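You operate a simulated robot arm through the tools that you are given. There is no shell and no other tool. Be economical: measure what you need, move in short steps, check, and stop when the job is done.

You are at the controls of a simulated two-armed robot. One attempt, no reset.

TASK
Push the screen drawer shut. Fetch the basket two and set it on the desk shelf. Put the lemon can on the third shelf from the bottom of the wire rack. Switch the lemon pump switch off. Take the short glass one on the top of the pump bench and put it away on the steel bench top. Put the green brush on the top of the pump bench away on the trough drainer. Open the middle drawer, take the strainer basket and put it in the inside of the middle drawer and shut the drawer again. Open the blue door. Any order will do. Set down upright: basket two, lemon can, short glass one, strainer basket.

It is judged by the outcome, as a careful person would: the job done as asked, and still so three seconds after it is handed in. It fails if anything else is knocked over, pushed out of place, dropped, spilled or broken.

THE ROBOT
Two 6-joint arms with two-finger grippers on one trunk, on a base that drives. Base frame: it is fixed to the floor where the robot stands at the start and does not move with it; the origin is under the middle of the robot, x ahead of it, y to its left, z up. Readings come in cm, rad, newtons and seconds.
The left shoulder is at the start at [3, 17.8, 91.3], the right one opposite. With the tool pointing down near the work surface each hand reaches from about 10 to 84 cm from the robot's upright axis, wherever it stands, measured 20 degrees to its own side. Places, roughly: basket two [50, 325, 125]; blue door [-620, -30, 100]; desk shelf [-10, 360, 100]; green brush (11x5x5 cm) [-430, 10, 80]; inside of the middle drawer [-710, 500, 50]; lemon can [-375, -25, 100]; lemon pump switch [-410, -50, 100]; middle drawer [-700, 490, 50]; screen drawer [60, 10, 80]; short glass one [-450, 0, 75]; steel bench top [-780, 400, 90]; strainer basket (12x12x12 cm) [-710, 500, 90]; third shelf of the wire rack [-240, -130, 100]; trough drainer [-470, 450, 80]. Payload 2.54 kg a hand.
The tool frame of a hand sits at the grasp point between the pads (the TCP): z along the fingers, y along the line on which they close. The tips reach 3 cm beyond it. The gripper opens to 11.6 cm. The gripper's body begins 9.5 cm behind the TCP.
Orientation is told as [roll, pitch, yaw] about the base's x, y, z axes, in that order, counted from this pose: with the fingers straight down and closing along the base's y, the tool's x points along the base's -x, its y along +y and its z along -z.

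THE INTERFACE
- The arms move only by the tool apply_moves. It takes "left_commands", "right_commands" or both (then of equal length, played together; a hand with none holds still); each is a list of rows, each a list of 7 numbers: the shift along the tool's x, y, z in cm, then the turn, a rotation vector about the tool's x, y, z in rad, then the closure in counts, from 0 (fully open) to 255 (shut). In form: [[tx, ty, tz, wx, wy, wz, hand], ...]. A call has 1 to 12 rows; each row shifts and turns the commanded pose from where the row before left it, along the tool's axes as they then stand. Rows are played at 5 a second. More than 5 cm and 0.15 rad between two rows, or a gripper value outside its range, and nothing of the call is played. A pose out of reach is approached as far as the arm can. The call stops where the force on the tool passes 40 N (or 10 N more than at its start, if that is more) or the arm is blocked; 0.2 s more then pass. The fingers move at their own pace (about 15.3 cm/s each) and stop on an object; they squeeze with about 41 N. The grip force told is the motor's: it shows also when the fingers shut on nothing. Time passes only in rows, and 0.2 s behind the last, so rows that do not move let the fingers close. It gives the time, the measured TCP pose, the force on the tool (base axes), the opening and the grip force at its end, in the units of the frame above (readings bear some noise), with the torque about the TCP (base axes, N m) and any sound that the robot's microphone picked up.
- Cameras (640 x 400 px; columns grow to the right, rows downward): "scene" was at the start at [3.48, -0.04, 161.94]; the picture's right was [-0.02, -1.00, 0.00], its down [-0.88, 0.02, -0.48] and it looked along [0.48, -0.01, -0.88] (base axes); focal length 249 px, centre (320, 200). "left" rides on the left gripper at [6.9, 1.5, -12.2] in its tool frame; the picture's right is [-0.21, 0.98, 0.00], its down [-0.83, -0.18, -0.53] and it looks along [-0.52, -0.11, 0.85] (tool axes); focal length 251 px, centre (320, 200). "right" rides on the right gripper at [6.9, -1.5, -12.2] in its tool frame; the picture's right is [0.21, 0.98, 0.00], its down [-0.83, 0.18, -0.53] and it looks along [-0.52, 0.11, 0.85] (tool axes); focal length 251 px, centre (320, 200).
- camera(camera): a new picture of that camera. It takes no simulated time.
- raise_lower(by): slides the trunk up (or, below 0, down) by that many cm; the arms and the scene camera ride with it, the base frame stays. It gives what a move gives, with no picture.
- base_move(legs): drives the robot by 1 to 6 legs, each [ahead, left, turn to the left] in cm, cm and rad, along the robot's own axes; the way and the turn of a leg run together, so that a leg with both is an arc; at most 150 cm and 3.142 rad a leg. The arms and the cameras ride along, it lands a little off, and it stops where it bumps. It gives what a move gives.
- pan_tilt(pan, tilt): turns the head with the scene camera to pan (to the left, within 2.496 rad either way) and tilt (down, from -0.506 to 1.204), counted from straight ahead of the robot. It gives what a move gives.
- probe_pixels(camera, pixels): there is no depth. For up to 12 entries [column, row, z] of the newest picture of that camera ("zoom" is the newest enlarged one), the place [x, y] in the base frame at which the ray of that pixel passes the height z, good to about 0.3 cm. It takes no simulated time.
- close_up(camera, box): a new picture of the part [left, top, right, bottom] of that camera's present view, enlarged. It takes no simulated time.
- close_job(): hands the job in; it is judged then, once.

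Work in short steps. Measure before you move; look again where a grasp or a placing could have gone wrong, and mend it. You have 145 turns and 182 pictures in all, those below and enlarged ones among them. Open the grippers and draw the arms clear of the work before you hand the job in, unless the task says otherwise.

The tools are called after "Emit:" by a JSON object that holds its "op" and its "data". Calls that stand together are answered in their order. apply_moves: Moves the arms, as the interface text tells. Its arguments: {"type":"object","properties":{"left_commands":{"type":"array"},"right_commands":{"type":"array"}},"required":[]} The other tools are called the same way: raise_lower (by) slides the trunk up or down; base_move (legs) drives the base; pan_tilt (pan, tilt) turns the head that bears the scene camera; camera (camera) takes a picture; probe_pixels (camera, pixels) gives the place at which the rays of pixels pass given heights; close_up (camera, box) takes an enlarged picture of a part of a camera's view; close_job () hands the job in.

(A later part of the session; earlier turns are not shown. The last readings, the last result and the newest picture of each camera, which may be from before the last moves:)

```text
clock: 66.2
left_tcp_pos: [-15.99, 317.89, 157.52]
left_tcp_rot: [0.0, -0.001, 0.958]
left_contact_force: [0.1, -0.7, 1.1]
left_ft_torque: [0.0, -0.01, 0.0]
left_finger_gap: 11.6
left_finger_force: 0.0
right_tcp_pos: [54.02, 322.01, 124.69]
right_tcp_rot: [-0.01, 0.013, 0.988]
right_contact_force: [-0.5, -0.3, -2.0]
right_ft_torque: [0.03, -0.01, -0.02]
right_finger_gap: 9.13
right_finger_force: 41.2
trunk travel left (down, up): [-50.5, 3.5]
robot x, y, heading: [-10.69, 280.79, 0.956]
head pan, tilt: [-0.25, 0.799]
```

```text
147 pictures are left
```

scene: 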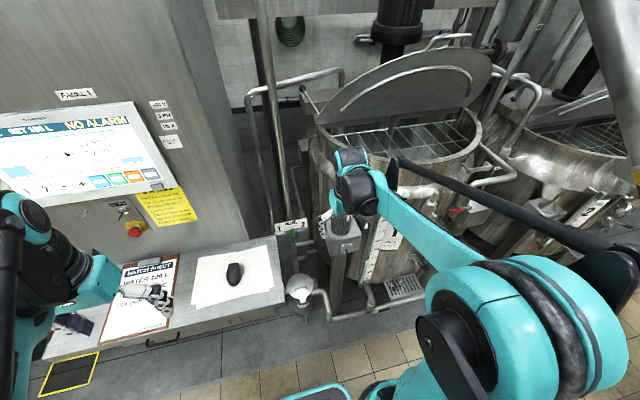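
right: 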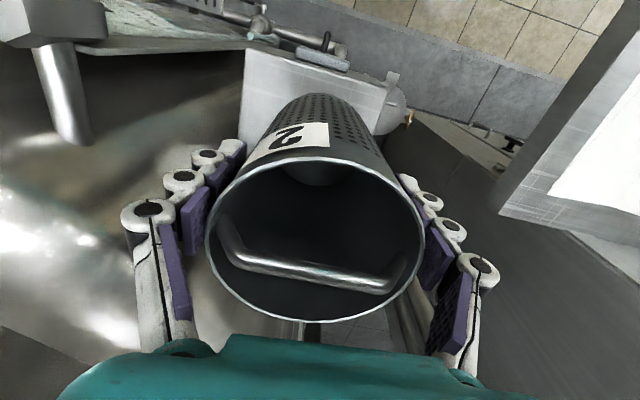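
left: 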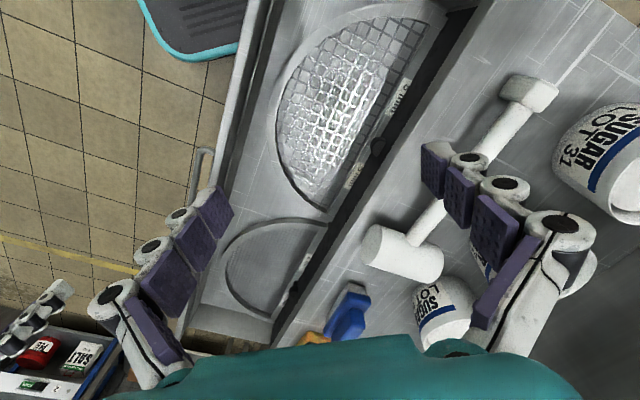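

The basket is held (gap 9.13). I lift it clear and view the ledge to find a free spot.

Emit:
{"op": "apply_moves", "data": {"right_commands": [[0, 0, -5, 0, 0, 0, 255], [0, 0, -5, 0, 0, 0, 255], [0, 0, -3, 0, 0, 0, 255]], "left_commands": [[0, 4, -2, 0, 0, 0, 0], [0, 4, -2, 0, 0, 0, 0], [0, 4, 0, 0, 0, 0, 0]]}}

Emit:
{"op": "pan_tilt", "data": {"pan": 0.35, "tilt": 0.9}}

Emit:
{"op": "camera", "data": {"camera": "scene"}}

```text
clock: 67.0
left_tcp_pos: [-25.69, 325.06, 161.72]
left_tcp_rot: [0.001, -0.002, 0.957]
left_contact_force: [0.8, 0.6, -0.3]
left_ft_torque: [0.0, -0.03, 0.02]
left_finger_gap: 11.61
left_finger_force: 0.1
right_tcp_pos: [54.2, 322.55, 137.64]
right_tcp_rot: [-0.011, 0.015, 0.989]
right_contact_force: [0.0, 0.5, -2.9]
right_ft_torque: [-0.03, -0.02, -0.02]
right_finger_gap: 9.11
right_finger_force: 41.2
trunk travel left (down, up): [-50.5, 3.5]
robot x, y, heading: [-10.13, 280.65, 0.961]
head pan, tilt: [-0.25, 0.799]
```

```text
clock: 68.0
left_tcp_pos: [-25.59, 324.76, 161.64]
left_tcp_rot: [-0.001, -0.001, 0.959]
left_contact_force: [-0.2, -0.1, 0.3]
left_ft_torque: [0.01, -0.01, -0.01]
left_finger_gap: 11.59
left_finger_force: 0.0
right_tcp_pos: [54.03, 322.43, 137.68]
right_tcp_rot: [-0.009, 0.011, 0.987]
right_contact_force: [-0.3, 0.4, -2.4]
right_ft_torque: [-0.03, -0.02, -0.01]
right_finger_gap: 9.12
right_finger_force: 40.7
trunk travel left (down, up): [-50.5, 3.5]
robot x, y, heading: [-10.95, 280.57, 0.956]
head pan, tilt: [0.351, 0.901]
```

```text
146 pictures are left
```

scene: 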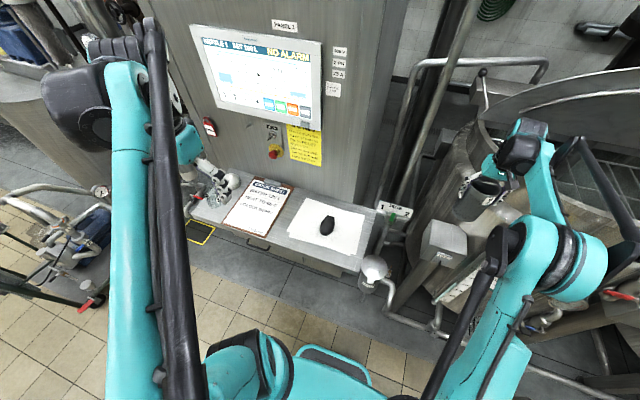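

I zoom into the ledge and probe its layout.

Emit:
{"op": "close_up", "data": {"camera": "scene", "box": [180, 150, 400, 290]}}

Emit:
{"op": "probe_pixels", "data": {"camera": "scene", "pixels": [[355, 267, 100], [287, 232, 100], [307, 199, 100], [290, 190, 100], [365, 215, 100], [245, 237, 100], [328, 225, 100], [191, 215, 100]]}}

```text
2.86 times, centred on (290, 220) of scene
```

zoom: 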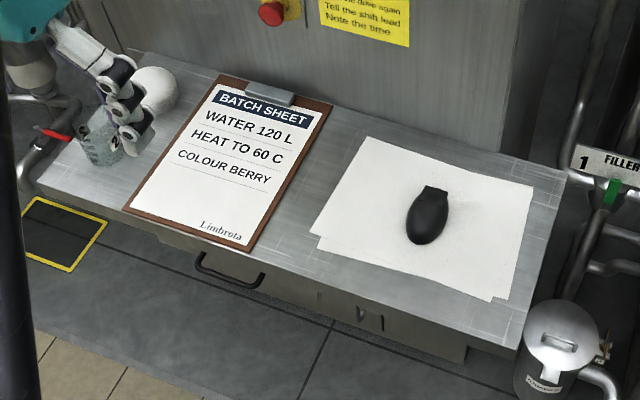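

```text
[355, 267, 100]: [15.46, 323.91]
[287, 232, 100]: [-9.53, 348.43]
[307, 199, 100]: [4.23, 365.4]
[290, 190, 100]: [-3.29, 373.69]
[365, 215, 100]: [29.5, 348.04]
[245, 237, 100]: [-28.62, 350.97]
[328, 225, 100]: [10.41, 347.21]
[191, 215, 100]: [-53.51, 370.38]
```

A free strip lies between clipboard and paper, so the basket fits at zoom (328,203), clear of clipboard and mouse. I retract the hand 14 cm and drive left 45 so that the right hand can reach it.

Emit:
{"op": "probe_pixels", "data": {"camera": "zoom", "pixels": [[328, 203, 100], [328, 203, 97], [328, 203, 103], [250, 250, 100], [330, 105, 100], [405, 215, 100], [430, 60, 130]]}}

Emit:
{"op": "apply_moves", "data": {"right_commands": [[4, 0, -1, 0, 0, 0, 255], [4, 0, -1, 0, 0, 0, 255], [4, 0, 0, 0, 0, 0, 255], [2, 0, 0, 0, 0, 0, 255]]}}

Emit:
{"op": "base_move", "data": {"legs": [[0, 45, 0]]}}

Emit:
{"op": "pan_tilt", "data": {"pan": 0.0, "tilt": 0.9}}

Emit:
{"op": "camera", "data": {"camera": "scene"}}

Emit:
{"op": "camera", "data": {"camera": "right"}}

```text
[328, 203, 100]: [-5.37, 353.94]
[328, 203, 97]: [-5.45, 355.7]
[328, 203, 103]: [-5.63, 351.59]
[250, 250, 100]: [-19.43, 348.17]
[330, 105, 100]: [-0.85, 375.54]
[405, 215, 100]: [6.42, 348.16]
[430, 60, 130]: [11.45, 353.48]
```

```text
clock: 69.0
left_tcp_pos: [-25.79, 324.63, 161.69]
left_tcp_rot: [0.0, -0.001, 0.957]
left_contact_force: [0.3, -0.8, 0.8]
left_ft_torque: [0.04, -0.04, 0.0]
left_finger_gap: 11.59
left_finger_force: 0.0
right_tcp_pos: [46.38, 310.54, 139.84]
right_tcp_rot: [-0.011, 0.012, 0.987]
right_contact_force: [-0.9, -0.5, -2.7]
right_ft_torque: [-0.01, -0.02, 0.0]
right_finger_gap: 9.14
right_finger_force: 41.2
trunk travel left (down, up): [-50.5, 3.5]
robot x, y, heading: [-10.69, 280.64, 0.955]
head pan, tilt: [0.351, 0.901]
```

```text
clock: 71.7
left_tcp_pos: [-62.56, 350.8, 161.77]
left_tcp_rot: [0.003, 0.001, 0.957]
left_contact_force: [0.0, 0.1, 1.0]
left_ft_torque: [0.0, 0.01, 0.02]
left_finger_gap: 11.59
left_finger_force: 0.1
right_tcp_pos: [9.51, 336.58, 139.73]
right_tcp_rot: [-0.01, 0.013, 0.986]
right_contact_force: [-0.4, -0.3, -2.3]
right_ft_torque: [-0.01, -0.01, -0.03]
right_finger_gap: 9.13
right_finger_force: 40.7
trunk travel left (down, up): [-50.5, 3.5]
robot x, y, heading: [-47.18, 307.03, 0.956]
head pan, tilt: [0.351, 0.901]
```

```text
clock: 72.5
left_tcp_pos: [-62.81, 350.82, 161.75]
left_tcp_rot: [0.0, 0.001, 0.958]
left_contact_force: [-0.4, -0.7, 0.0]
left_ft_torque: [0.02, 0.02, 0.03]
left_finger_gap: 11.59
left_finger_force: 0.0
right_tcp_pos: [9.32, 336.65, 139.73]
right_tcp_rot: [-0.01, 0.013, 0.987]
right_contact_force: [0.2, 0.1, -2.5]
right_ft_torque: [0.0, 0.01, 0.0]
right_finger_gap: 9.07
right_finger_force: 40.8
trunk travel left (down, up): [-50.5, 3.5]
robot x, y, heading: [-47.33, 306.9, 0.96]
head pan, tilt: [0.0, 0.901]
```

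```text
144 pictures are left
```

scene: 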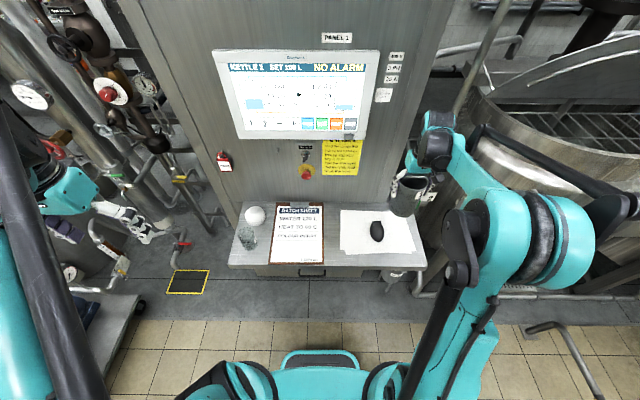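

```text
143 pictures are left
```

right: 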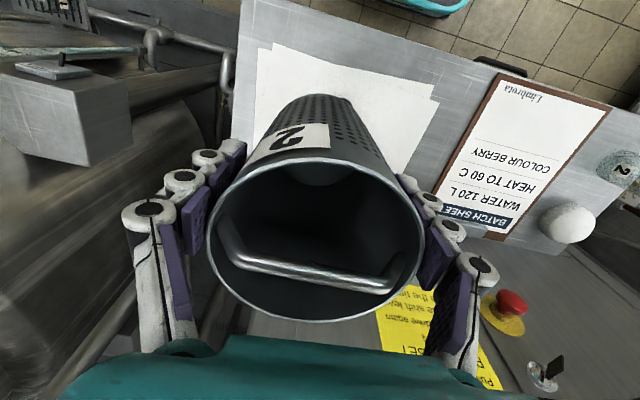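

I triangulate the clipboard's front-right corner, scene (324,264) and right view (607,103), to get the ledge height.

Emit:
{"op": "probe_pixels", "data": {"camera": "scene", "pixels": [[324, 264, 96], [324, 264, 100], [324, 264, 104], [332, 237, 100], [340, 252, 100], [370, 235, 100]]}}

Emit:
{"op": "probe_pixels", "data": {"camera": "right", "pixels": [[499, 73, 96], [499, 73, 100], [499, 73, 104], [435, 97, 100]]}}

```text
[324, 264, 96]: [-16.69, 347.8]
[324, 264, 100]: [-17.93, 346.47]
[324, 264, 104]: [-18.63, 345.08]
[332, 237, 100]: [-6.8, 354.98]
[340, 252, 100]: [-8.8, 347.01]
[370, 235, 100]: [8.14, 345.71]
```

```text
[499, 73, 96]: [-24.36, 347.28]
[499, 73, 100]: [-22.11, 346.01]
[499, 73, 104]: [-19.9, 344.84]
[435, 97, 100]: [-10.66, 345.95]
```

The ledge is nearer z 105. I re-probe the gap at that height.

Emit:
{"op": "close_up", "data": {"camera": "scene", "box": [220, 190, 440, 290]}}

Emit:
{"op": "probe_pixels", "data": {"camera": "scene", "pixels": [[324, 264, 105], [323, 206, 105], [340, 210, 105], [341, 252, 105], [332, 235, 105], [371, 235, 105], [330, 267, 105], [330, 200, 105]]}}

Emit:
{"op": "probe_pixels", "data": {"camera": "right", "pixels": [[499, 73, 105], [499, 73, 107], [435, 97, 105], [435, 97, 107]]}}

```text
2.91 times, centred on (330, 240) of scene
```

zoom: 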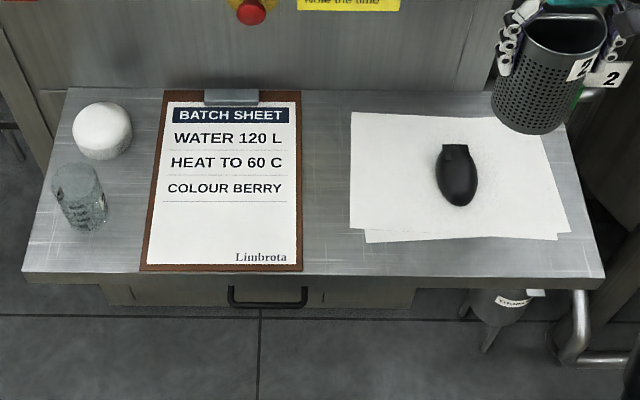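

```text
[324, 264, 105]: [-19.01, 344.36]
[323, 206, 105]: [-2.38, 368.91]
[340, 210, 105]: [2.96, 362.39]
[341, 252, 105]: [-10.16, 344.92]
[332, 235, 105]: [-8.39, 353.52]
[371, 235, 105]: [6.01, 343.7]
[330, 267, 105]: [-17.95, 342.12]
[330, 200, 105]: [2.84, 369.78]
```

```text
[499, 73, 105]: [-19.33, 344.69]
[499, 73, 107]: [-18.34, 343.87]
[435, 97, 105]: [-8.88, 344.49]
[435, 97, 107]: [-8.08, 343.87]
```

The basket goes at (-4.9,354.5) on the ledge (z about 105). I move over the spot and lower part way.

Emit:
{"op": "apply_moves", "data": {"right_commands": [[-1.2, 3.6, 0, 0, 0, 0, 255], [-1.2, 3.6, 0, 0, 0, 0, 255], [-1.2, 3.6, 0, 0, 0, 0, 255], [-1.2, 3.6, 0, 0, 0, 0, 255], [-1.2, 3.6, 0, 0, 0, 0, 255], [-1.1, 3.7, 0, 0, 0, 0, 255], [0, 0, 4, 0, 0, 0, 255], [0, 0, 4, 0, 0, 0, 255], [0, 0, 4, 0, 0, 0, 255], [0, 0, 4, 0, 0, 0, 255], [0, 0, 4, 0, 0, 0, 255]]}}

Emit:
{"op": "camera", "data": {"camera": "right"}}

Emit:
{"op": "close_up", "data": {"camera": "scene", "box": [220, 160, 440, 290]}}

```text
clock: 74.9
left_tcp_pos: [-62.61, 351.05, 161.69]
left_tcp_rot: [0.001, 0.0, 0.959]
left_contact_force: [0.1, 0.9, -0.2]
left_ft_torque: [0.01, 0.05, 0.0]
left_finger_gap: 11.59
left_finger_force: 0.2
right_tcp_pos: [-4.78, 354.35, 119.34]
right_tcp_rot: [-0.011, 0.014, 0.985]
right_contact_force: [0.4, -0.4, -3.0]
right_ft_torque: [-0.07, -0.01, -0.01]
right_finger_gap: 9.07
right_finger_force: 40.9
trunk travel left (down, up): [-50.5, 3.5]
robot x, y, heading: [-47.84, 306.41, 0.955]
head pan, tilt: [0.0, 0.901]
```

```text
141 pictures are left
```

right: 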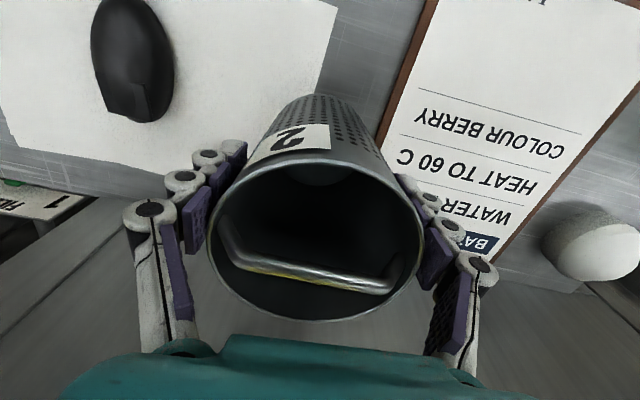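

```text
2.91 times, centred on (330, 225) of scene
```

zoom: 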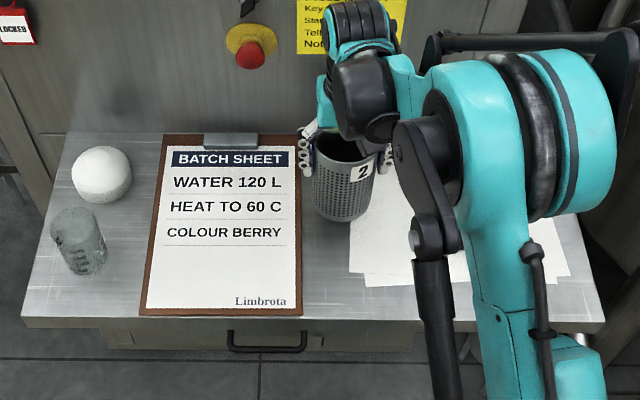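

The basket hovers clear of the clipboard edge. I shift 0.6 cm right and descend slowly until it touches down.

Emit:
{"op": "apply_moves", "data": {"right_commands": [[0, -0.6, 1, 0, 0, 0, 255], [0, 0, 1, 0, 0, 0, 255], [0, 0, 1, 0, 0, 0, 255], [0, 0, 0.7, 0, 0, 0, 255], [0, 0, 0.7, 0, 0, 0, 255]]}}

Emit:
{"op": "close_up", "data": {"camera": "scene", "box": [220, 160, 440, 290]}}

```text
clock: 76.1
left_tcp_pos: [-62.81, 350.8, 161.79]
left_tcp_rot: [-0.001, -0.002, 0.959]
left_contact_force: [-0.8, -0.2, -0.3]
left_ft_torque: [-0.05, 0.01, 0.0]
left_finger_gap: 11.6
left_finger_force: 0.0
right_tcp_pos: [-4.5, 353.68, 115.68]
right_tcp_rot: [-0.011, 0.011, 0.986]
right_contact_force: [-2.6, -5.1, 26.9]
right_ft_torque: [0.38, 0.24, -0.03]
right_finger_gap: 9.07
right_finger_force: 41.7
trunk travel left (down, up): [-50.5, 3.5]
robot x, y, heading: [-47.67, 306.68, 0.958]
head pan, tilt: [0.0, 0.901]
stopped in row 5 (right hand): the force on the tool passed its limit at 46 N (the readings are from after the stop); the commanded pose is now the measured one
```

```text
2.91 times, centred on (330, 225) of scene
```

zoom: 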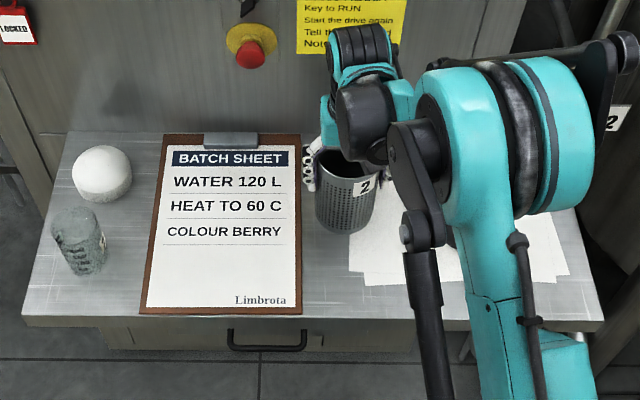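

It has touched down beside the clipboard. I open the fingers, rise straight up, and check.

Emit:
{"op": "apply_moves", "data": {"right_commands": [[0, 0, -0.2, 0, 0, 0, 200], [0, 0, 0, 0, 0, 0, 0], [0, 0, 0, 0, 0, 0, 0], [0, 0, -3, 0, 0, 0, 0], [0, 0, -4, 0, 0, 0, 0], [0, 0, -4, 0, 0, 0, 0], [2, 0, -4, 0, 0, 0, 0], [4, 0, -2, 0, 0, 0, 0], [4, 0, 0, 0, 0, 0, 0]]}}

Emit:
{"op": "close_up", "data": {"camera": "scene", "box": [220, 160, 440, 290]}}

Emit:
{"op": "pan_tilt", "data": {"pan": 2.4, "tilt": 0.55}}

Emit:
{"op": "camera", "data": {"camera": "scene"}}

```text
clock: 78.1
left_tcp_pos: [-62.81, 350.6, 161.8]
left_tcp_rot: [0.001, -0.001, 0.957]
left_contact_force: [0.1, -0.4, -0.2]
left_ft_torque: [0.05, -0.02, -0.03]
left_finger_gap: 11.62
left_finger_force: 0.0
right_tcp_pos: [-9.85, 345.73, 132.9]
right_tcp_rot: [-0.012, 0.009, 0.988]
right_contact_force: [-0.7, -0.4, 0.4]
right_ft_torque: [0.01, -0.04, 0.02]
right_finger_gap: 11.63
right_finger_force: 0.0
trunk travel left (down, up): [-50.5, 3.5]
robot x, y, heading: [-47.6, 306.45, 0.961]
head pan, tilt: [0.0, 0.901]
```

```text
2.91 times, centred on (330, 225) of scene
```

zoom: 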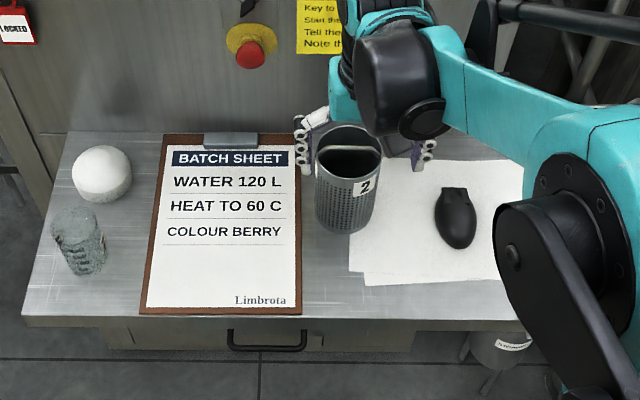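

```text
clock: 80.3
left_tcp_pos: [-62.85, 350.9, 161.69]
left_tcp_rot: [0.0, -0.001, 0.959]
left_contact_force: [-0.5, 0.2, 0.9]
left_ft_torque: [0.03, -0.04, -0.02]
left_finger_gap: 11.6
left_finger_force: 0.1
right_tcp_pos: [-9.84, 345.87, 132.76]
right_tcp_rot: [-0.011, 0.011, 0.988]
right_contact_force: [-0.6, -0.5, 0.0]
right_ft_torque: [-0.03, 0.01, -0.04]
right_finger_gap: 11.6
right_finger_force: 0.2
trunk travel left (down, up): [-50.5, 3.5]
robot x, y, heading: [-47.12, 306.47, 0.96]
head pan, tilt: [2.4, 0.55]
```

```text
137 pictures are left
```

scene: 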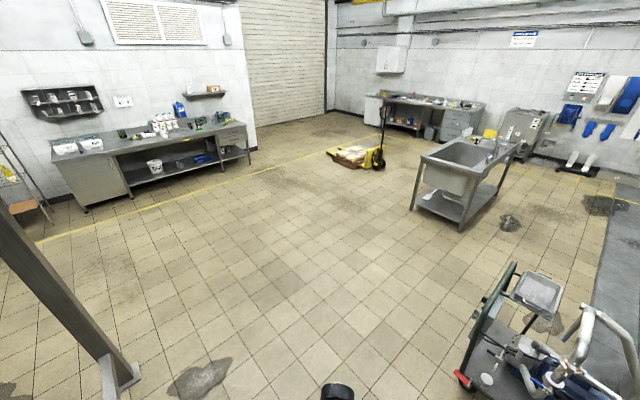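

Basket two stands upright on the shelf. Now I drive to the pump bench, which is at the left of this view and faces me with heading about -2.18: sidestep left, back off 350 cm and turn around.

Emit:
{"op": "base_move", "data": {"legs": [[0, 25, 0], [-150, 0, 0], [-150, 69, 0], [-50, 0, 0], [0, 0, 3.14]]}}

Emit:
{"op": "pan_tilt", "data": {"pan": 0, "tilt": 0.55}}

Emit:
{"op": "camera", "data": {"camera": "scene"}}

```text
refused: leg 3 is longer than a leg can be; nothing moved
```

```text
clock: 82.5
left_tcp_pos: [-62.68, 350.85, 161.78]
left_tcp_rot: [0.001, 0.0, 0.959]
left_contact_force: [-0.2, -0.8, -0.8]
left_ft_torque: [0.02, 0.02, 0.01]
left_finger_gap: 11.59
left_finger_force: 0.0
right_tcp_pos: [-9.91, 345.97, 132.78]
right_tcp_rot: [-0.01, 0.01, 0.987]
right_contact_force: [0.3, 1.5, -0.4]
right_ft_torque: [-0.01, 0.0, 0.02]
right_finger_gap: 11.59
right_finger_force: 0.0
trunk travel left (down, up): [-50.5, 3.5]
robot x, y, heading: [-47.56, 306.65, 0.961]
head pan, tilt: [0.0, 0.55]
```

```text
136 pictures are left
```

scene: 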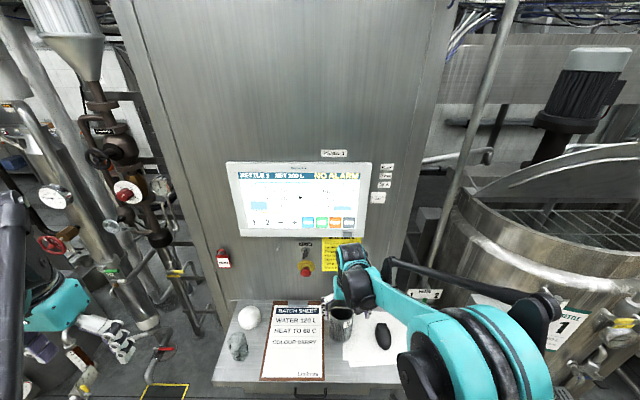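

The diagonal leg was too long, so I split it.

Emit:
{"op": "base_move", "data": {"legs": [[0, 25, 0], [-150, 0, 0], [-120, 69, 0], [-80, 0, 0], [0, 0, 3.14]]}}

Emit:
{"op": "raise_lower", "data": {"by": -25}}

Emit:
{"op": "camera", "data": {"camera": "scene"}}

```text
clock: 109.1
left_tcp_pos: [-306.15, 30.78, 161.78]
left_tcp_rot: [-0.001, 0.0, -2.143]
left_contact_force: [-0.2, 0.5, -0.6]
left_ft_torque: [-0.04, 0.0, -0.02]
left_finger_gap: 11.62
left_finger_force: 0.1
right_tcp_pos: [-359.25, 33.57, 132.76]
right_tcp_rot: [-0.011, 0.011, -2.113]
right_contact_force: [-0.3, 0.1, -0.1]
right_ft_torque: [0.01, 0.02, 0.0]
right_finger_gap: 11.61
right_finger_force: 0.1
trunk travel left (down, up): [-50.5, 3.5]
robot x, y, heading: [-323.26, 74.51, -2.138]
head pan, tilt: [0.0, 0.55]
```

```text
clock: 111.7
left_tcp_pos: [-306.3, 30.73, 136.83]
left_tcp_rot: [0.002, 0.001, -2.142]
left_contact_force: [-0.7, -1.0, -0.3]
left_ft_torque: [-0.04, 0.0, -0.03]
left_finger_gap: 11.6
left_finger_force: 0.1
right_tcp_pos: [-359.23, 33.71, 107.83]
right_tcp_rot: [-0.011, 0.01, -2.114]
right_contact_force: [0.1, -0.2, 0.4]
right_ft_torque: [-0.01, 0.03, -0.03]
right_finger_gap: 11.6
right_finger_force: 0.1
trunk travel left (down, up): [-25.5, 28.5]
robot x, y, heading: [-323.38, 74.44, -2.141]
head pan, tilt: [0.0, 0.55]
```

```text
135 pictures are left
```

scene: 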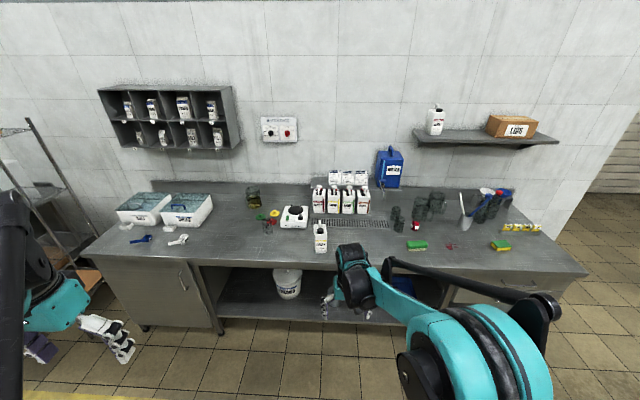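

The pump bench is ahead. I zoom into its parts to identify can, switch, glass and brush.

Emit:
{"op": "close_up", "data": {"camera": "scene", "box": [230, 140, 430, 265]}}

Emit:
{"op": "close_up", "data": {"camera": "scene", "box": [370, 150, 570, 275]}}

Emit:
{"op": "probe_pixels", "data": {"camera": "scene", "pixels": [[320, 250, 90], [320, 225, 100], [340, 205, 100], [415, 246, 85], [400, 222, 90], [435, 120, 130], [500, 245, 85], [90, 245, 90], [585, 265, 90]]}}

```text
3.20 times, centred on (330, 202) of scene
```

zoom: 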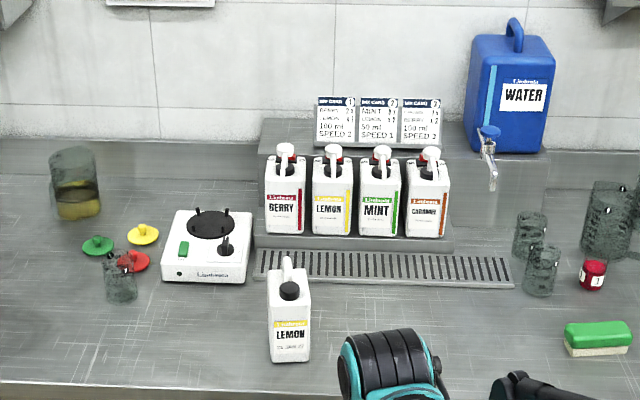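

```text
3.20 times, centred on (470, 212) of scene
```

zoom: 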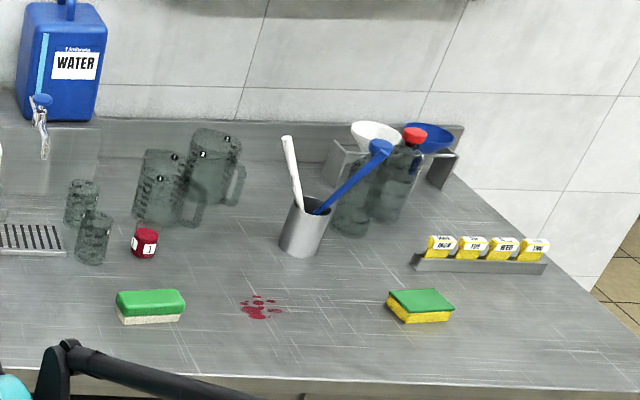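

```text
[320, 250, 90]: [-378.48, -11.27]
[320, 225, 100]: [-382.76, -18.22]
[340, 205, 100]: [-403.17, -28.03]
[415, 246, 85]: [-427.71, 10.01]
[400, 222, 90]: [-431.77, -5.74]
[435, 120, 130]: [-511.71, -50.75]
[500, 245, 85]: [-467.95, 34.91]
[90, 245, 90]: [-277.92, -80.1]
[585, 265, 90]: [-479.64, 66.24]
```

The lone LEMON jug stands at (320,240). The pump row has its own LEMON can with a red part behind its head, the brush is at (415,246), and short glasses are near (395,212), (403,225) and (268,225). I pull the right hand back and up, then drive closer.

Emit:
{"op": "apply_moves", "data": {"right_commands": [[4, 0, -3, 0, 0, 0, 0], [4, 0, -3, 0, 0, 0, 0], [4, 0, -3, 0, 0, 0, 0], [4, 0, -3, 0, 0, 0, 0], [4, 0, -3, 0, 0, 0, 0]]}}

Emit:
{"op": "base_move", "data": {"legs": [[0, 0, -0.055], [48, 0, 0]]}}

Emit:
{"op": "pan_tilt", "data": {"pan": -0.1, "tilt": 0.8}}

Emit:
{"op": "camera", "data": {"camera": "scene"}}

```text
clock: 112.9
left_tcp_pos: [-306.18, 31.02, 136.73]
left_tcp_rot: [-0.001, -0.004, -2.142]
left_contact_force: [0.3, 0.4, -0.1]
left_ft_torque: [-0.03, 0.02, -0.01]
left_finger_gap: 11.58
left_finger_force: 0.1
right_tcp_pos: [-348.93, 50.83, 122.99]
right_tcp_rot: [-0.01, 0.008, -2.112]
right_contact_force: [0.4, -0.4, 0.1]
right_ft_torque: [-0.03, 0.0, -0.03]
right_finger_gap: 11.61
right_finger_force: 0.0
trunk travel left (down, up): [-25.5, 28.5]
robot x, y, heading: [-323.01, 74.46, -2.142]
head pan, tilt: [0.0, 0.55]
```

```text
clock: 116.1
left_tcp_pos: [-336.37, -8.5, 136.75]
left_tcp_rot: [0.001, 0.0, -2.196]
left_contact_force: [-0.1, 0.1, -0.9]
left_ft_torque: [0.04, -0.04, -0.01]
left_finger_gap: 11.59
left_finger_force: 0.1
right_tcp_pos: [-377.95, 13.4, 122.86]
right_tcp_rot: [-0.012, 0.01, -2.167]
right_contact_force: [0.5, 0.0, -1.1]
right_ft_torque: [0.01, -0.01, 0.0]
right_finger_gap: 11.58
right_finger_force: 0.0
trunk travel left (down, up): [-25.5, 28.5]
robot x, y, heading: [-350.78, 36.31, -2.197]
head pan, tilt: [0.0, 0.55]
```

```text
clock: 116.9
left_tcp_pos: [-336.31, -8.57, 136.77]
left_tcp_rot: [0.0, 0.0, -2.195]
left_contact_force: [0.8, 0.1, 0.0]
left_ft_torque: [-0.01, 0.01, 0.02]
left_finger_gap: 11.63
left_finger_force: 0.1
right_tcp_pos: [-377.94, 13.58, 122.85]
right_tcp_rot: [-0.009, 0.011, -2.166]
right_contact_force: [-0.1, 0.2, -0.8]
right_ft_torque: [-0.01, 0.01, -0.03]
right_finger_gap: 11.59
right_finger_force: 0.0
trunk travel left (down, up): [-25.5, 28.5]
robot x, y, heading: [-350.81, 36.12, -2.198]
head pan, tilt: [-0.099, 0.799]
```

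```text
132 pictures are left
```

scene: 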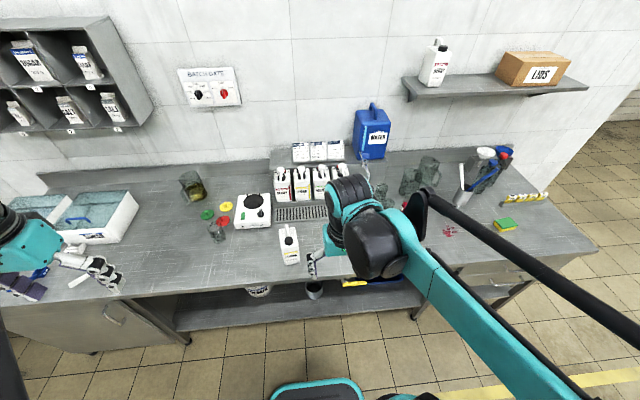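

Emit:
{"op": "close_up", "data": {"camera": "scene", "box": [220, 120, 380, 280]}}

Emit:
{"op": "camera", "data": {"camera": "right"}}

```text
2.50 times, centred on (300, 200) of scene
```

zoom: 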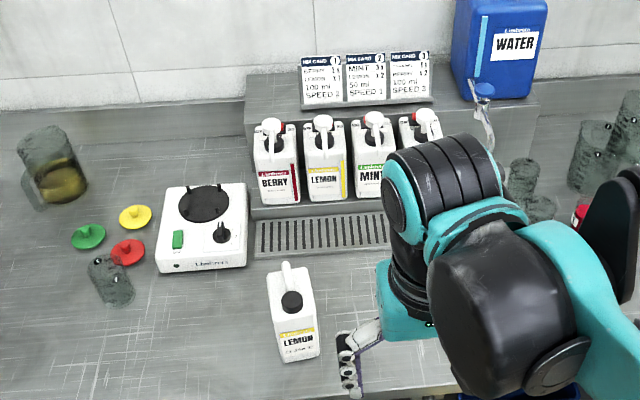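

```text
130 pictures are left
```

right: 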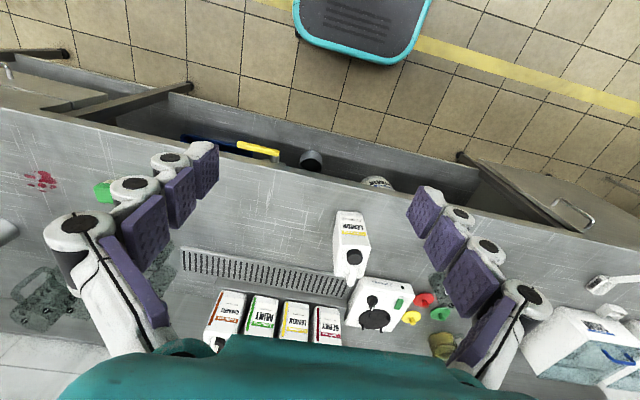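

I triangulate the lemon can's black cap: scene (288.4,240.8), right (354,257). I also do its base front and the pump heads.

Emit:
{"op": "probe_pixels", "data": {"camera": "scene", "pixels": [[288.4, 240.8, 95], [288.4, 240.8, 100], [288.4, 240.8, 105], [292, 264, 82], [292, 264, 86], [292, 264, 90]]}}

Emit:
{"op": "probe_pixels", "data": {"camera": "right", "pixels": [[354, 257, 95], [354, 257, 100], [354, 257, 105], [350, 211, 82], [350, 211, 86], [350, 211, 90]]}}

Emit:
{"op": "close_up", "data": {"camera": "right", "box": [160, 180, 480, 380]}}

```text
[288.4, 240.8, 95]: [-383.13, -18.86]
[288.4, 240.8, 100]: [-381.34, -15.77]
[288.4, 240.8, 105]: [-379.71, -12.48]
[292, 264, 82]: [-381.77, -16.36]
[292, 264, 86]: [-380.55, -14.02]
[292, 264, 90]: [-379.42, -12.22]
```

```text
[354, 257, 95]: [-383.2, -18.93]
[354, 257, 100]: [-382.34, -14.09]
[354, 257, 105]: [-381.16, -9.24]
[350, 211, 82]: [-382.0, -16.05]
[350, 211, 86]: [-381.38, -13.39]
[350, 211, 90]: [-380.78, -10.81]
```

```text
2.00 times, centred on (320, 280) of right
```

zoom: 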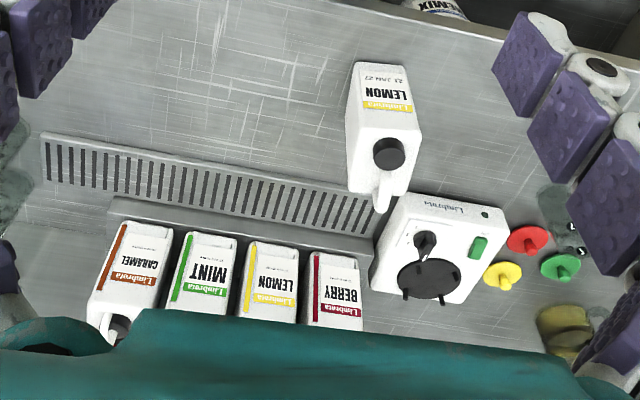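

The cap lies at (-383.2,-18.9,95) and the bench top is near z 81. I move the right hand aside to the right to clear the view of the pumps, and bring the left hand over toward the can.

Emit:
{"op": "apply_moves", "data": {"right_commands": [[0, -4, 0, 0, 0, 0, 0], [0, -4, 0, 0, 0, 0, 0], [0, -4, 0, 0, 0, 0, 0], [0, -4, 0, 0, 0, 0, 0], [0, -4, 0, 0, 0, 0, 0], [0, 0, 0, 0, 0, 0, 0], [0, 0, 0, 0, 0, 0, 0]], "left_commands": [[-2, -4, 0, 0, 0, 0, 0], [-2, -4, 0, 0, 0, 0, 0], [-2, -4, 0, 0, 0, 0, 0], [-2, -4, -2, 0, 0, 0, 0], [-2, -4, -2, 0, 0, 0, 0], [-2, -4, -3, 0, 0, 0, 0], [-3, -3.5, -1, 0, 0, 0, 0]]}}

Emit:
{"op": "camera", "data": {"camera": "left"}}

Emit:
{"op": "close_up", "data": {"camera": "scene", "box": [260, 120, 400, 220]}}

```text
refused: row 6 steps farther than a row can; nothing moved
```

```text
128 pictures are left
```

left: 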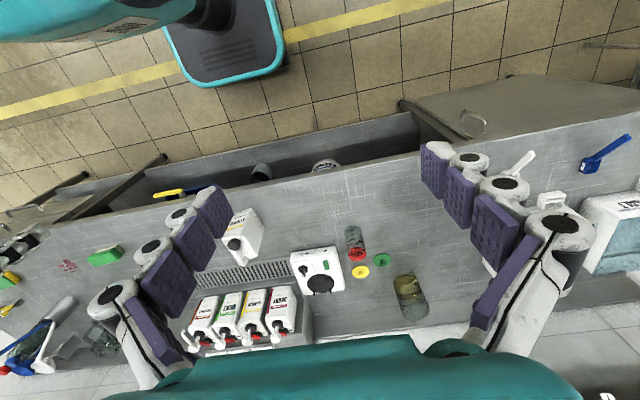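

```text
4.00 times, centred on (330, 170) of scene
```

zoom: 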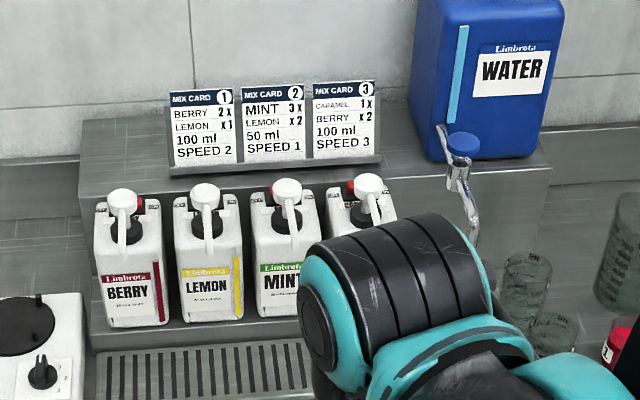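

I must shorten the sixth row. Before resending, the left camera already sees the pumps at (240,320), so I zoom there.

Emit:
{"op": "close_up", "data": {"camera": "left", "box": [170, 270, 320, 365]}}

Emit:
{"op": "apply_moves", "data": {"right_commands": [[0, -4, 0, 0, 0, 0, 0], [0, -4, 0, 0, 0, 0, 0], [0, -4, 0, 0, 0, 0, 0], [0, -4, 0, 0, 0, 0, 0], [0, -4, 0, 0, 0, 0, 0], [0, 0, 0, 0, 0, 0, 0], [0, 0, 0, 0, 0, 0, 0]], "left_commands": [[-2, -4, 0, 0, 0, 0, 0], [-2, -4, 0, 0, 0, 0, 0], [-2, -4, 0, 0, 0, 0, 0], [-2, -4, -2, 0, 0, 0, 0], [-2, -4, -2, 0, 0, 0, 0], [-2, -4, -2, 0, 0, 0, 0], [-2, -3.5, -2, 0, 0, 0, 0]]}}

Emit:
{"op": "camera", "data": {"camera": "left"}}

Emit:
{"op": "close_up", "data": {"camera": "scene", "box": [250, 110, 410, 260]}}

```text
4.21 times, centred on (245, 318) of left
```

zoom: 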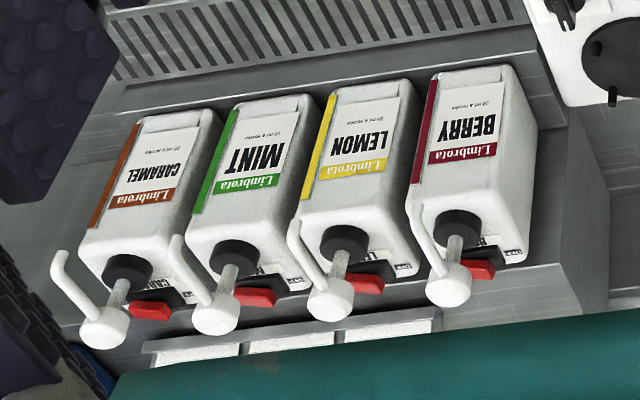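

```text
clock: 118.5
left_tcp_pos: [-367.14, -3.79, 144.82]
left_tcp_rot: [0.001, -0.001, -2.196]
left_contact_force: [-0.4, -0.1, 0.0]
left_ft_torque: [0.01, -0.06, 0.01]
left_finger_gap: 11.61
left_finger_force: 0.0
right_tcp_pos: [-394.64, 24.64, 122.99]
right_tcp_rot: [-0.01, 0.013, -2.166]
right_contact_force: [-0.6, 0.0, -0.3]
right_ft_torque: [0.01, -0.02, -0.02]
right_finger_gap: 11.56
right_finger_force: 0.0
trunk travel left (down, up): [-25.5, 28.5]
robot x, y, heading: [-351.09, 35.62, -2.195]
head pan, tilt: [-0.099, 0.799]
```

```text
125 pictures are left
```

left: 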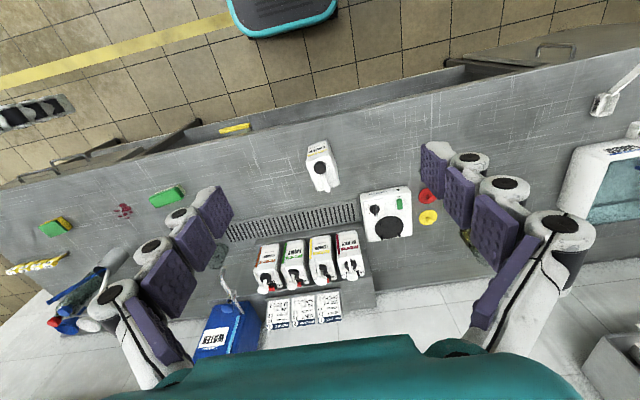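

```text
2.67 times, centred on (330, 185) of scene
```

zoom: 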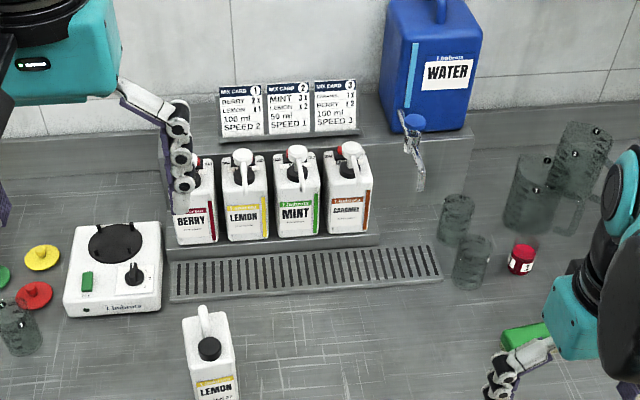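

I zoom the left camera on the pump rockers.

Emit:
{"op": "close_up", "data": {"camera": "left", "box": [245, 230, 375, 310]}}

```text
4.92 times, centred on (310, 270) of left
```

zoom: 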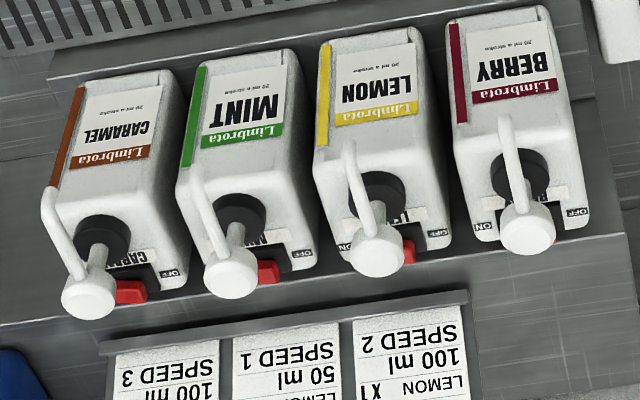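

The rockers slide between ON (my right) and OFF (my left). I bring the left hand camera closer above the row to read the lemon one.

Emit:
{"op": "apply_moves", "data": {"left_commands": [[-4, 0, 0, 0, 0, 0, 0], [-4, 0, 0, 0, 0, 0, 0], [-4, 0, 0, 0, 0, 0, 0], [-4, 0, 0, 0, 0, 0, 0]]}}

Emit:
{"op": "camera", "data": {"camera": "left"}}

Emit:
{"op": "close_up", "data": {"camera": "left", "box": [225, 110, 385, 220]}}

```text
clock: 119.5
left_tcp_pos: [-376.5, -17.1, 144.56]
left_tcp_rot: [0.0, 0.003, -2.196]
left_contact_force: [-0.6, -0.6, 0.6]
left_ft_torque: [0.07, -0.07, 0.0]
left_finger_gap: 11.59
left_finger_force: 0.0
right_tcp_pos: [-394.67, 24.48, 122.96]
right_tcp_rot: [-0.011, 0.012, -2.165]
right_contact_force: [-0.5, 0.2, -0.4]
right_ft_torque: [0.05, -0.03, 0.01]
right_finger_gap: 11.6
right_finger_force: 0.1
trunk travel left (down, up): [-25.5, 28.5]
robot x, y, heading: [-350.77, 35.85, -2.203]
head pan, tilt: [-0.099, 0.799]
```

```text
122 pictures are left
```

left: 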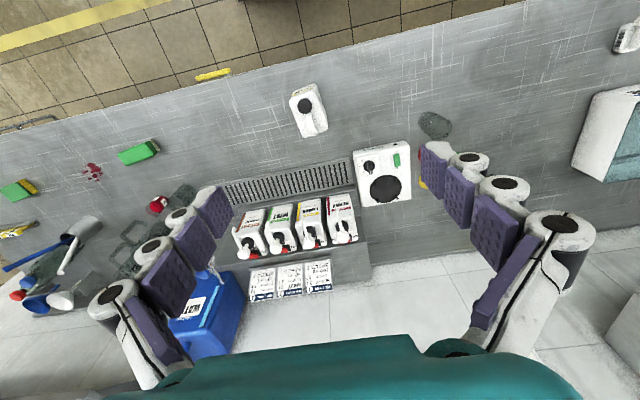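

```text
3.64 times, centred on (305, 165) of left
```

zoom: 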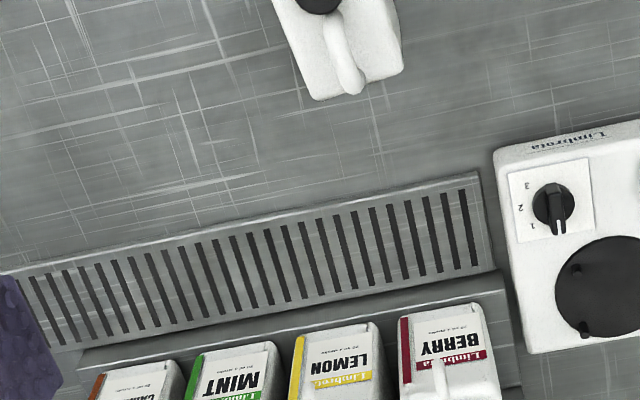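

Emit:
{"op": "close_up", "data": {"camera": "left", "box": [230, 190, 370, 275]}}

```text
4.57 times, centred on (300, 232) of left
```

zoom: 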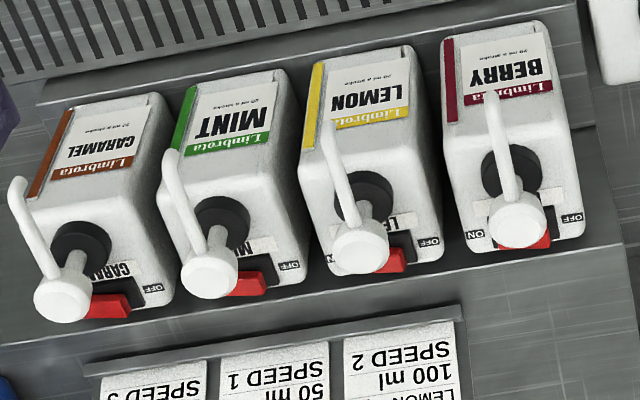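

All four rockers look alike; I need a closer look. I locate the lemon rocker first.

Emit:
{"op": "probe_pixels", "data": {"camera": "left", "pixels": [[314.2, 245, 95], [314.2, 245, 100], [323.6, 241.4, 98], [307, 245, 104], [312, 213, 98]]}}

Emit:
{"op": "probe_pixels", "data": {"camera": "scene", "pixels": [[297, 174, 100], [297, 174, 105], [297, 174, 110]]}}

```text
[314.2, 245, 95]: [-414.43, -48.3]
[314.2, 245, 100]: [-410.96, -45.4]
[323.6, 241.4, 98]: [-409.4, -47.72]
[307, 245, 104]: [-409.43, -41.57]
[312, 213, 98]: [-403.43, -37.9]
```

```text
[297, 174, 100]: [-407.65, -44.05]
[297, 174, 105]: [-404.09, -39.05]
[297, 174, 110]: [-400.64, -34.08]
```

The lemon rocker is near (-412,-46.5,98), at the edge of reach. I move the base ahead 15 cm and lower the left hand camera toward it.

Emit:
{"op": "base_move", "data": {"legs": [[15, 0, 0]]}}

Emit:
{"op": "apply_moves", "data": {"left_commands": [[-1, -3, 3, 0, 0, 0, 0], [-1, -3, 3, 0, 0, 0, 0], [-2, -3, 3, 0, 0, 0, 0], [-2, -2, 4, 0, 0, 0, 0], [-2, -2, 4, 0, 0, 0, 0], [-2, -2, 4, 0, 0, 0, 0]]}}

Emit:
{"op": "camera", "data": {"camera": "left"}}

```text
clock: 120.9
left_tcp_pos: [-385.25, -29.09, 144.68]
left_tcp_rot: [0.001, 0.0, -2.195]
left_contact_force: [-0.4, -0.3, -0.7]
left_ft_torque: [0.04, -0.04, 0.01]
left_finger_gap: 11.61
left_finger_force: 0.1
right_tcp_pos: [-403.36, 12.36, 123.09]
right_tcp_rot: [-0.01, 0.01, -2.167]
right_contact_force: [0.1, -0.8, -0.8]
right_ft_torque: [0.01, -0.01, -0.03]
right_finger_gap: 11.61
right_finger_force: 0.1
trunk travel left (down, up): [-25.5, 28.5]
robot x, y, heading: [-359.67, 23.51, -2.194]
head pan, tilt: [-0.099, 0.799]
```

```text
clock: 122.3
left_tcp_pos: [-403.21, -28.48, 123.35]
left_tcp_rot: [0.002, 0.001, -2.196]
left_contact_force: [0.0, 0.6, -1.2]
left_ft_torque: [0.01, -0.03, -0.01]
left_finger_gap: 11.6
left_finger_force: 0.1
right_tcp_pos: [-403.44, 12.34, 122.96]
right_tcp_rot: [-0.01, 0.013, -2.166]
right_contact_force: [-0.8, -0.3, -0.2]
right_ft_torque: [-0.01, -0.03, 0.0]
right_finger_gap: 11.59
right_finger_force: 0.2
trunk travel left (down, up): [-25.5, 28.5]
robot x, y, heading: [-359.82, 23.76, -2.195]
head pan, tilt: [-0.099, 0.799]
```

```text
119 pictures are left
```

left: 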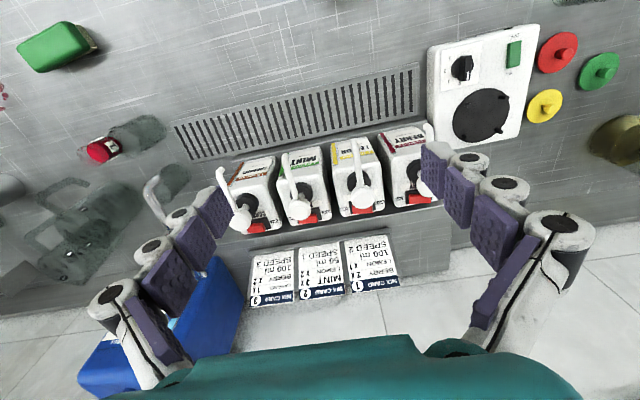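

Emit:
{"op": "close_up", "data": {"camera": "left", "box": [280, 140, 440, 240]}}

```text
4.00 times, centred on (360, 190) of left
```

zoom: 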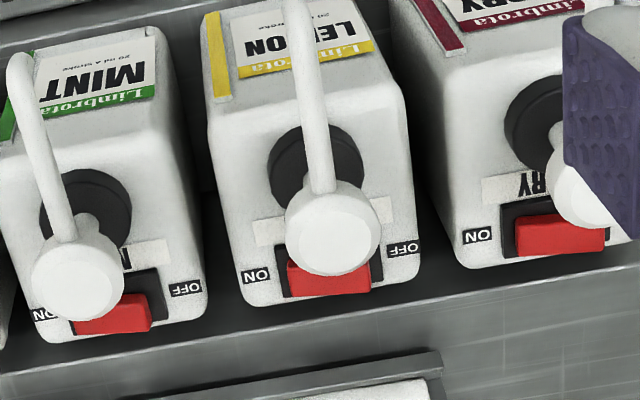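

I zoom further to read the tilt of the lemon rocker against its neighbours.

Emit:
{"op": "close_up", "data": {"camera": "left", "box": [335, 190, 385, 220]}}

Emit:
{"op": "close_up", "data": {"camera": "left", "box": [285, 195, 340, 230]}}

```text
12.80 times, centred on (360, 205) of left
```

zoom: 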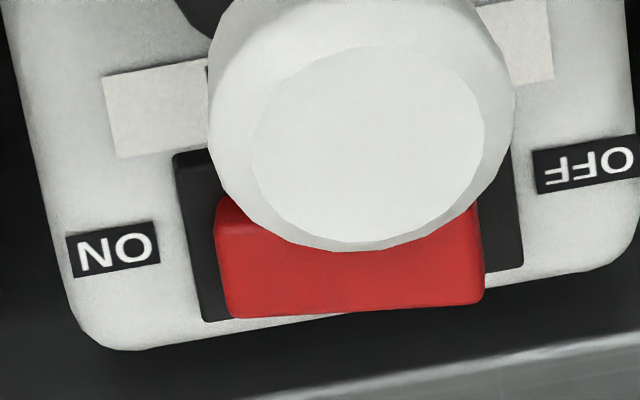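

```text
11.43 times, centred on (312, 212) of left
```

zoom: 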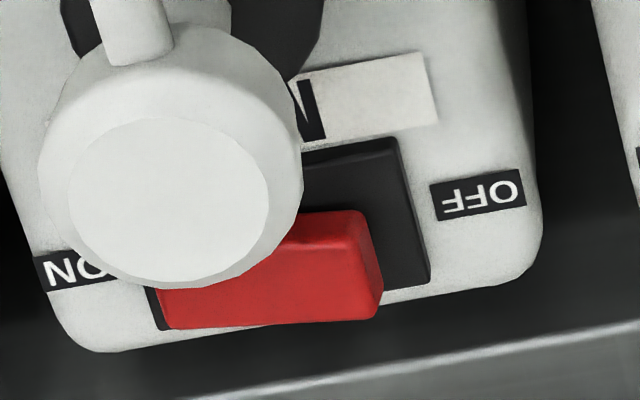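

The rear edge of the red block is higher on its OFF end than the plate's slope, so the lemon rocker has ON pressed, like its neighbours. I'll press the OFF end, which is on my left. I locate it from this nearer view.

Emit:
{"op": "probe_pixels", "data": {"camera": "left", "pixels": [[362.7, 211, 94], [362.7, 211, 97], [362.7, 211, 100], [362.7, 211, 103], [370.5, 209.7, 97], [370.5, 209.7, 100], [362, 196, 104], [362, 196, 108]]}}

```text
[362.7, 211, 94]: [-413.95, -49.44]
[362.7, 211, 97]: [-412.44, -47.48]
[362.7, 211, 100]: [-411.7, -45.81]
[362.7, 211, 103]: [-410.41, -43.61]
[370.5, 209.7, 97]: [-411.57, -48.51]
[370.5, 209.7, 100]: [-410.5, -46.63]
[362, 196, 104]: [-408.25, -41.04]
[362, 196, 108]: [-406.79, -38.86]
```

The rocker's OFF end is near (-410.9,-47.4,98.5). I close the left fingers and move above it at z 123, then check reach.

Emit:
{"op": "apply_moves", "data": {"left_commands": [[-2.5, 2, 0, 0, 0, 0, 255], [-3.5, 1.5, 0, 0, 0, 0, 255], [-3.5, 1.4, 0, 0, 0, 0, 255], [-3.5, 0, 0, 0, 0, 0, 255], [-3.5, 0, 0, 0, 0, 0, 255], [-3.3, 0, 0, 0, 0, 0, 255]]}}

Emit:
{"op": "camera", "data": {"camera": "left"}}

Emit:
{"op": "close_up", "data": {"camera": "scene", "box": [220, 80, 420, 230]}}

```text
clock: 123.7
left_tcp_pos: [-402.5, -37.71, 120.69]
left_tcp_rot: [-0.001, -0.001, -2.196]
left_contact_force: [0.1, 1.2, 0.6]
left_ft_torque: [-0.01, 0.02, -0.04]
left_finger_gap: 0.01
left_finger_force: 28.5
left hand out of reach, approached as far as the arm can: row 2, 3, 4, 5, 6
right_tcp_pos: [-403.28, 12.5, 123.12]
right_tcp_rot: [-0.01, 0.012, -2.165]
right_contact_force: [-1.2, 0.2, -0.1]
right_ft_torque: [-0.01, -0.05, 0.02]
right_finger_gap: 11.61
right_finger_force: 0.1
trunk travel left (down, up): [-25.5, 28.5]
robot x, y, heading: [-360.08, 23.6, -2.193]
head pan, tilt: [-0.099, 0.799]
```

```text
115 pictures are left
```

left: 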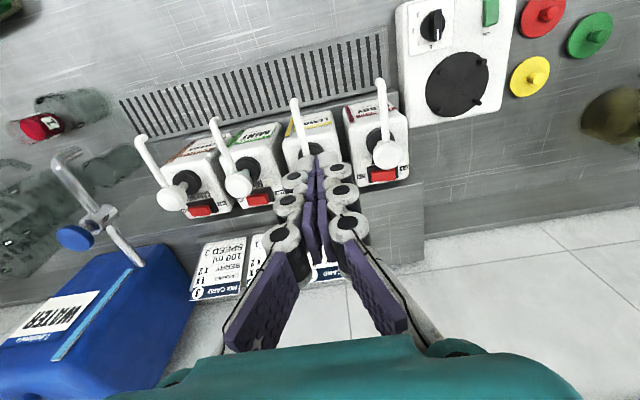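

```text
2.67 times, centred on (320, 155) of scene
```

zoom: 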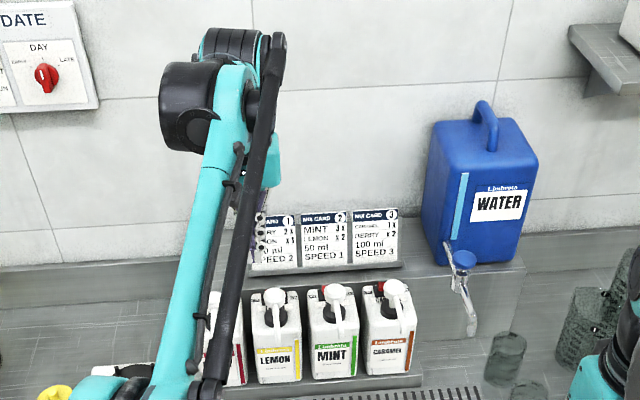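

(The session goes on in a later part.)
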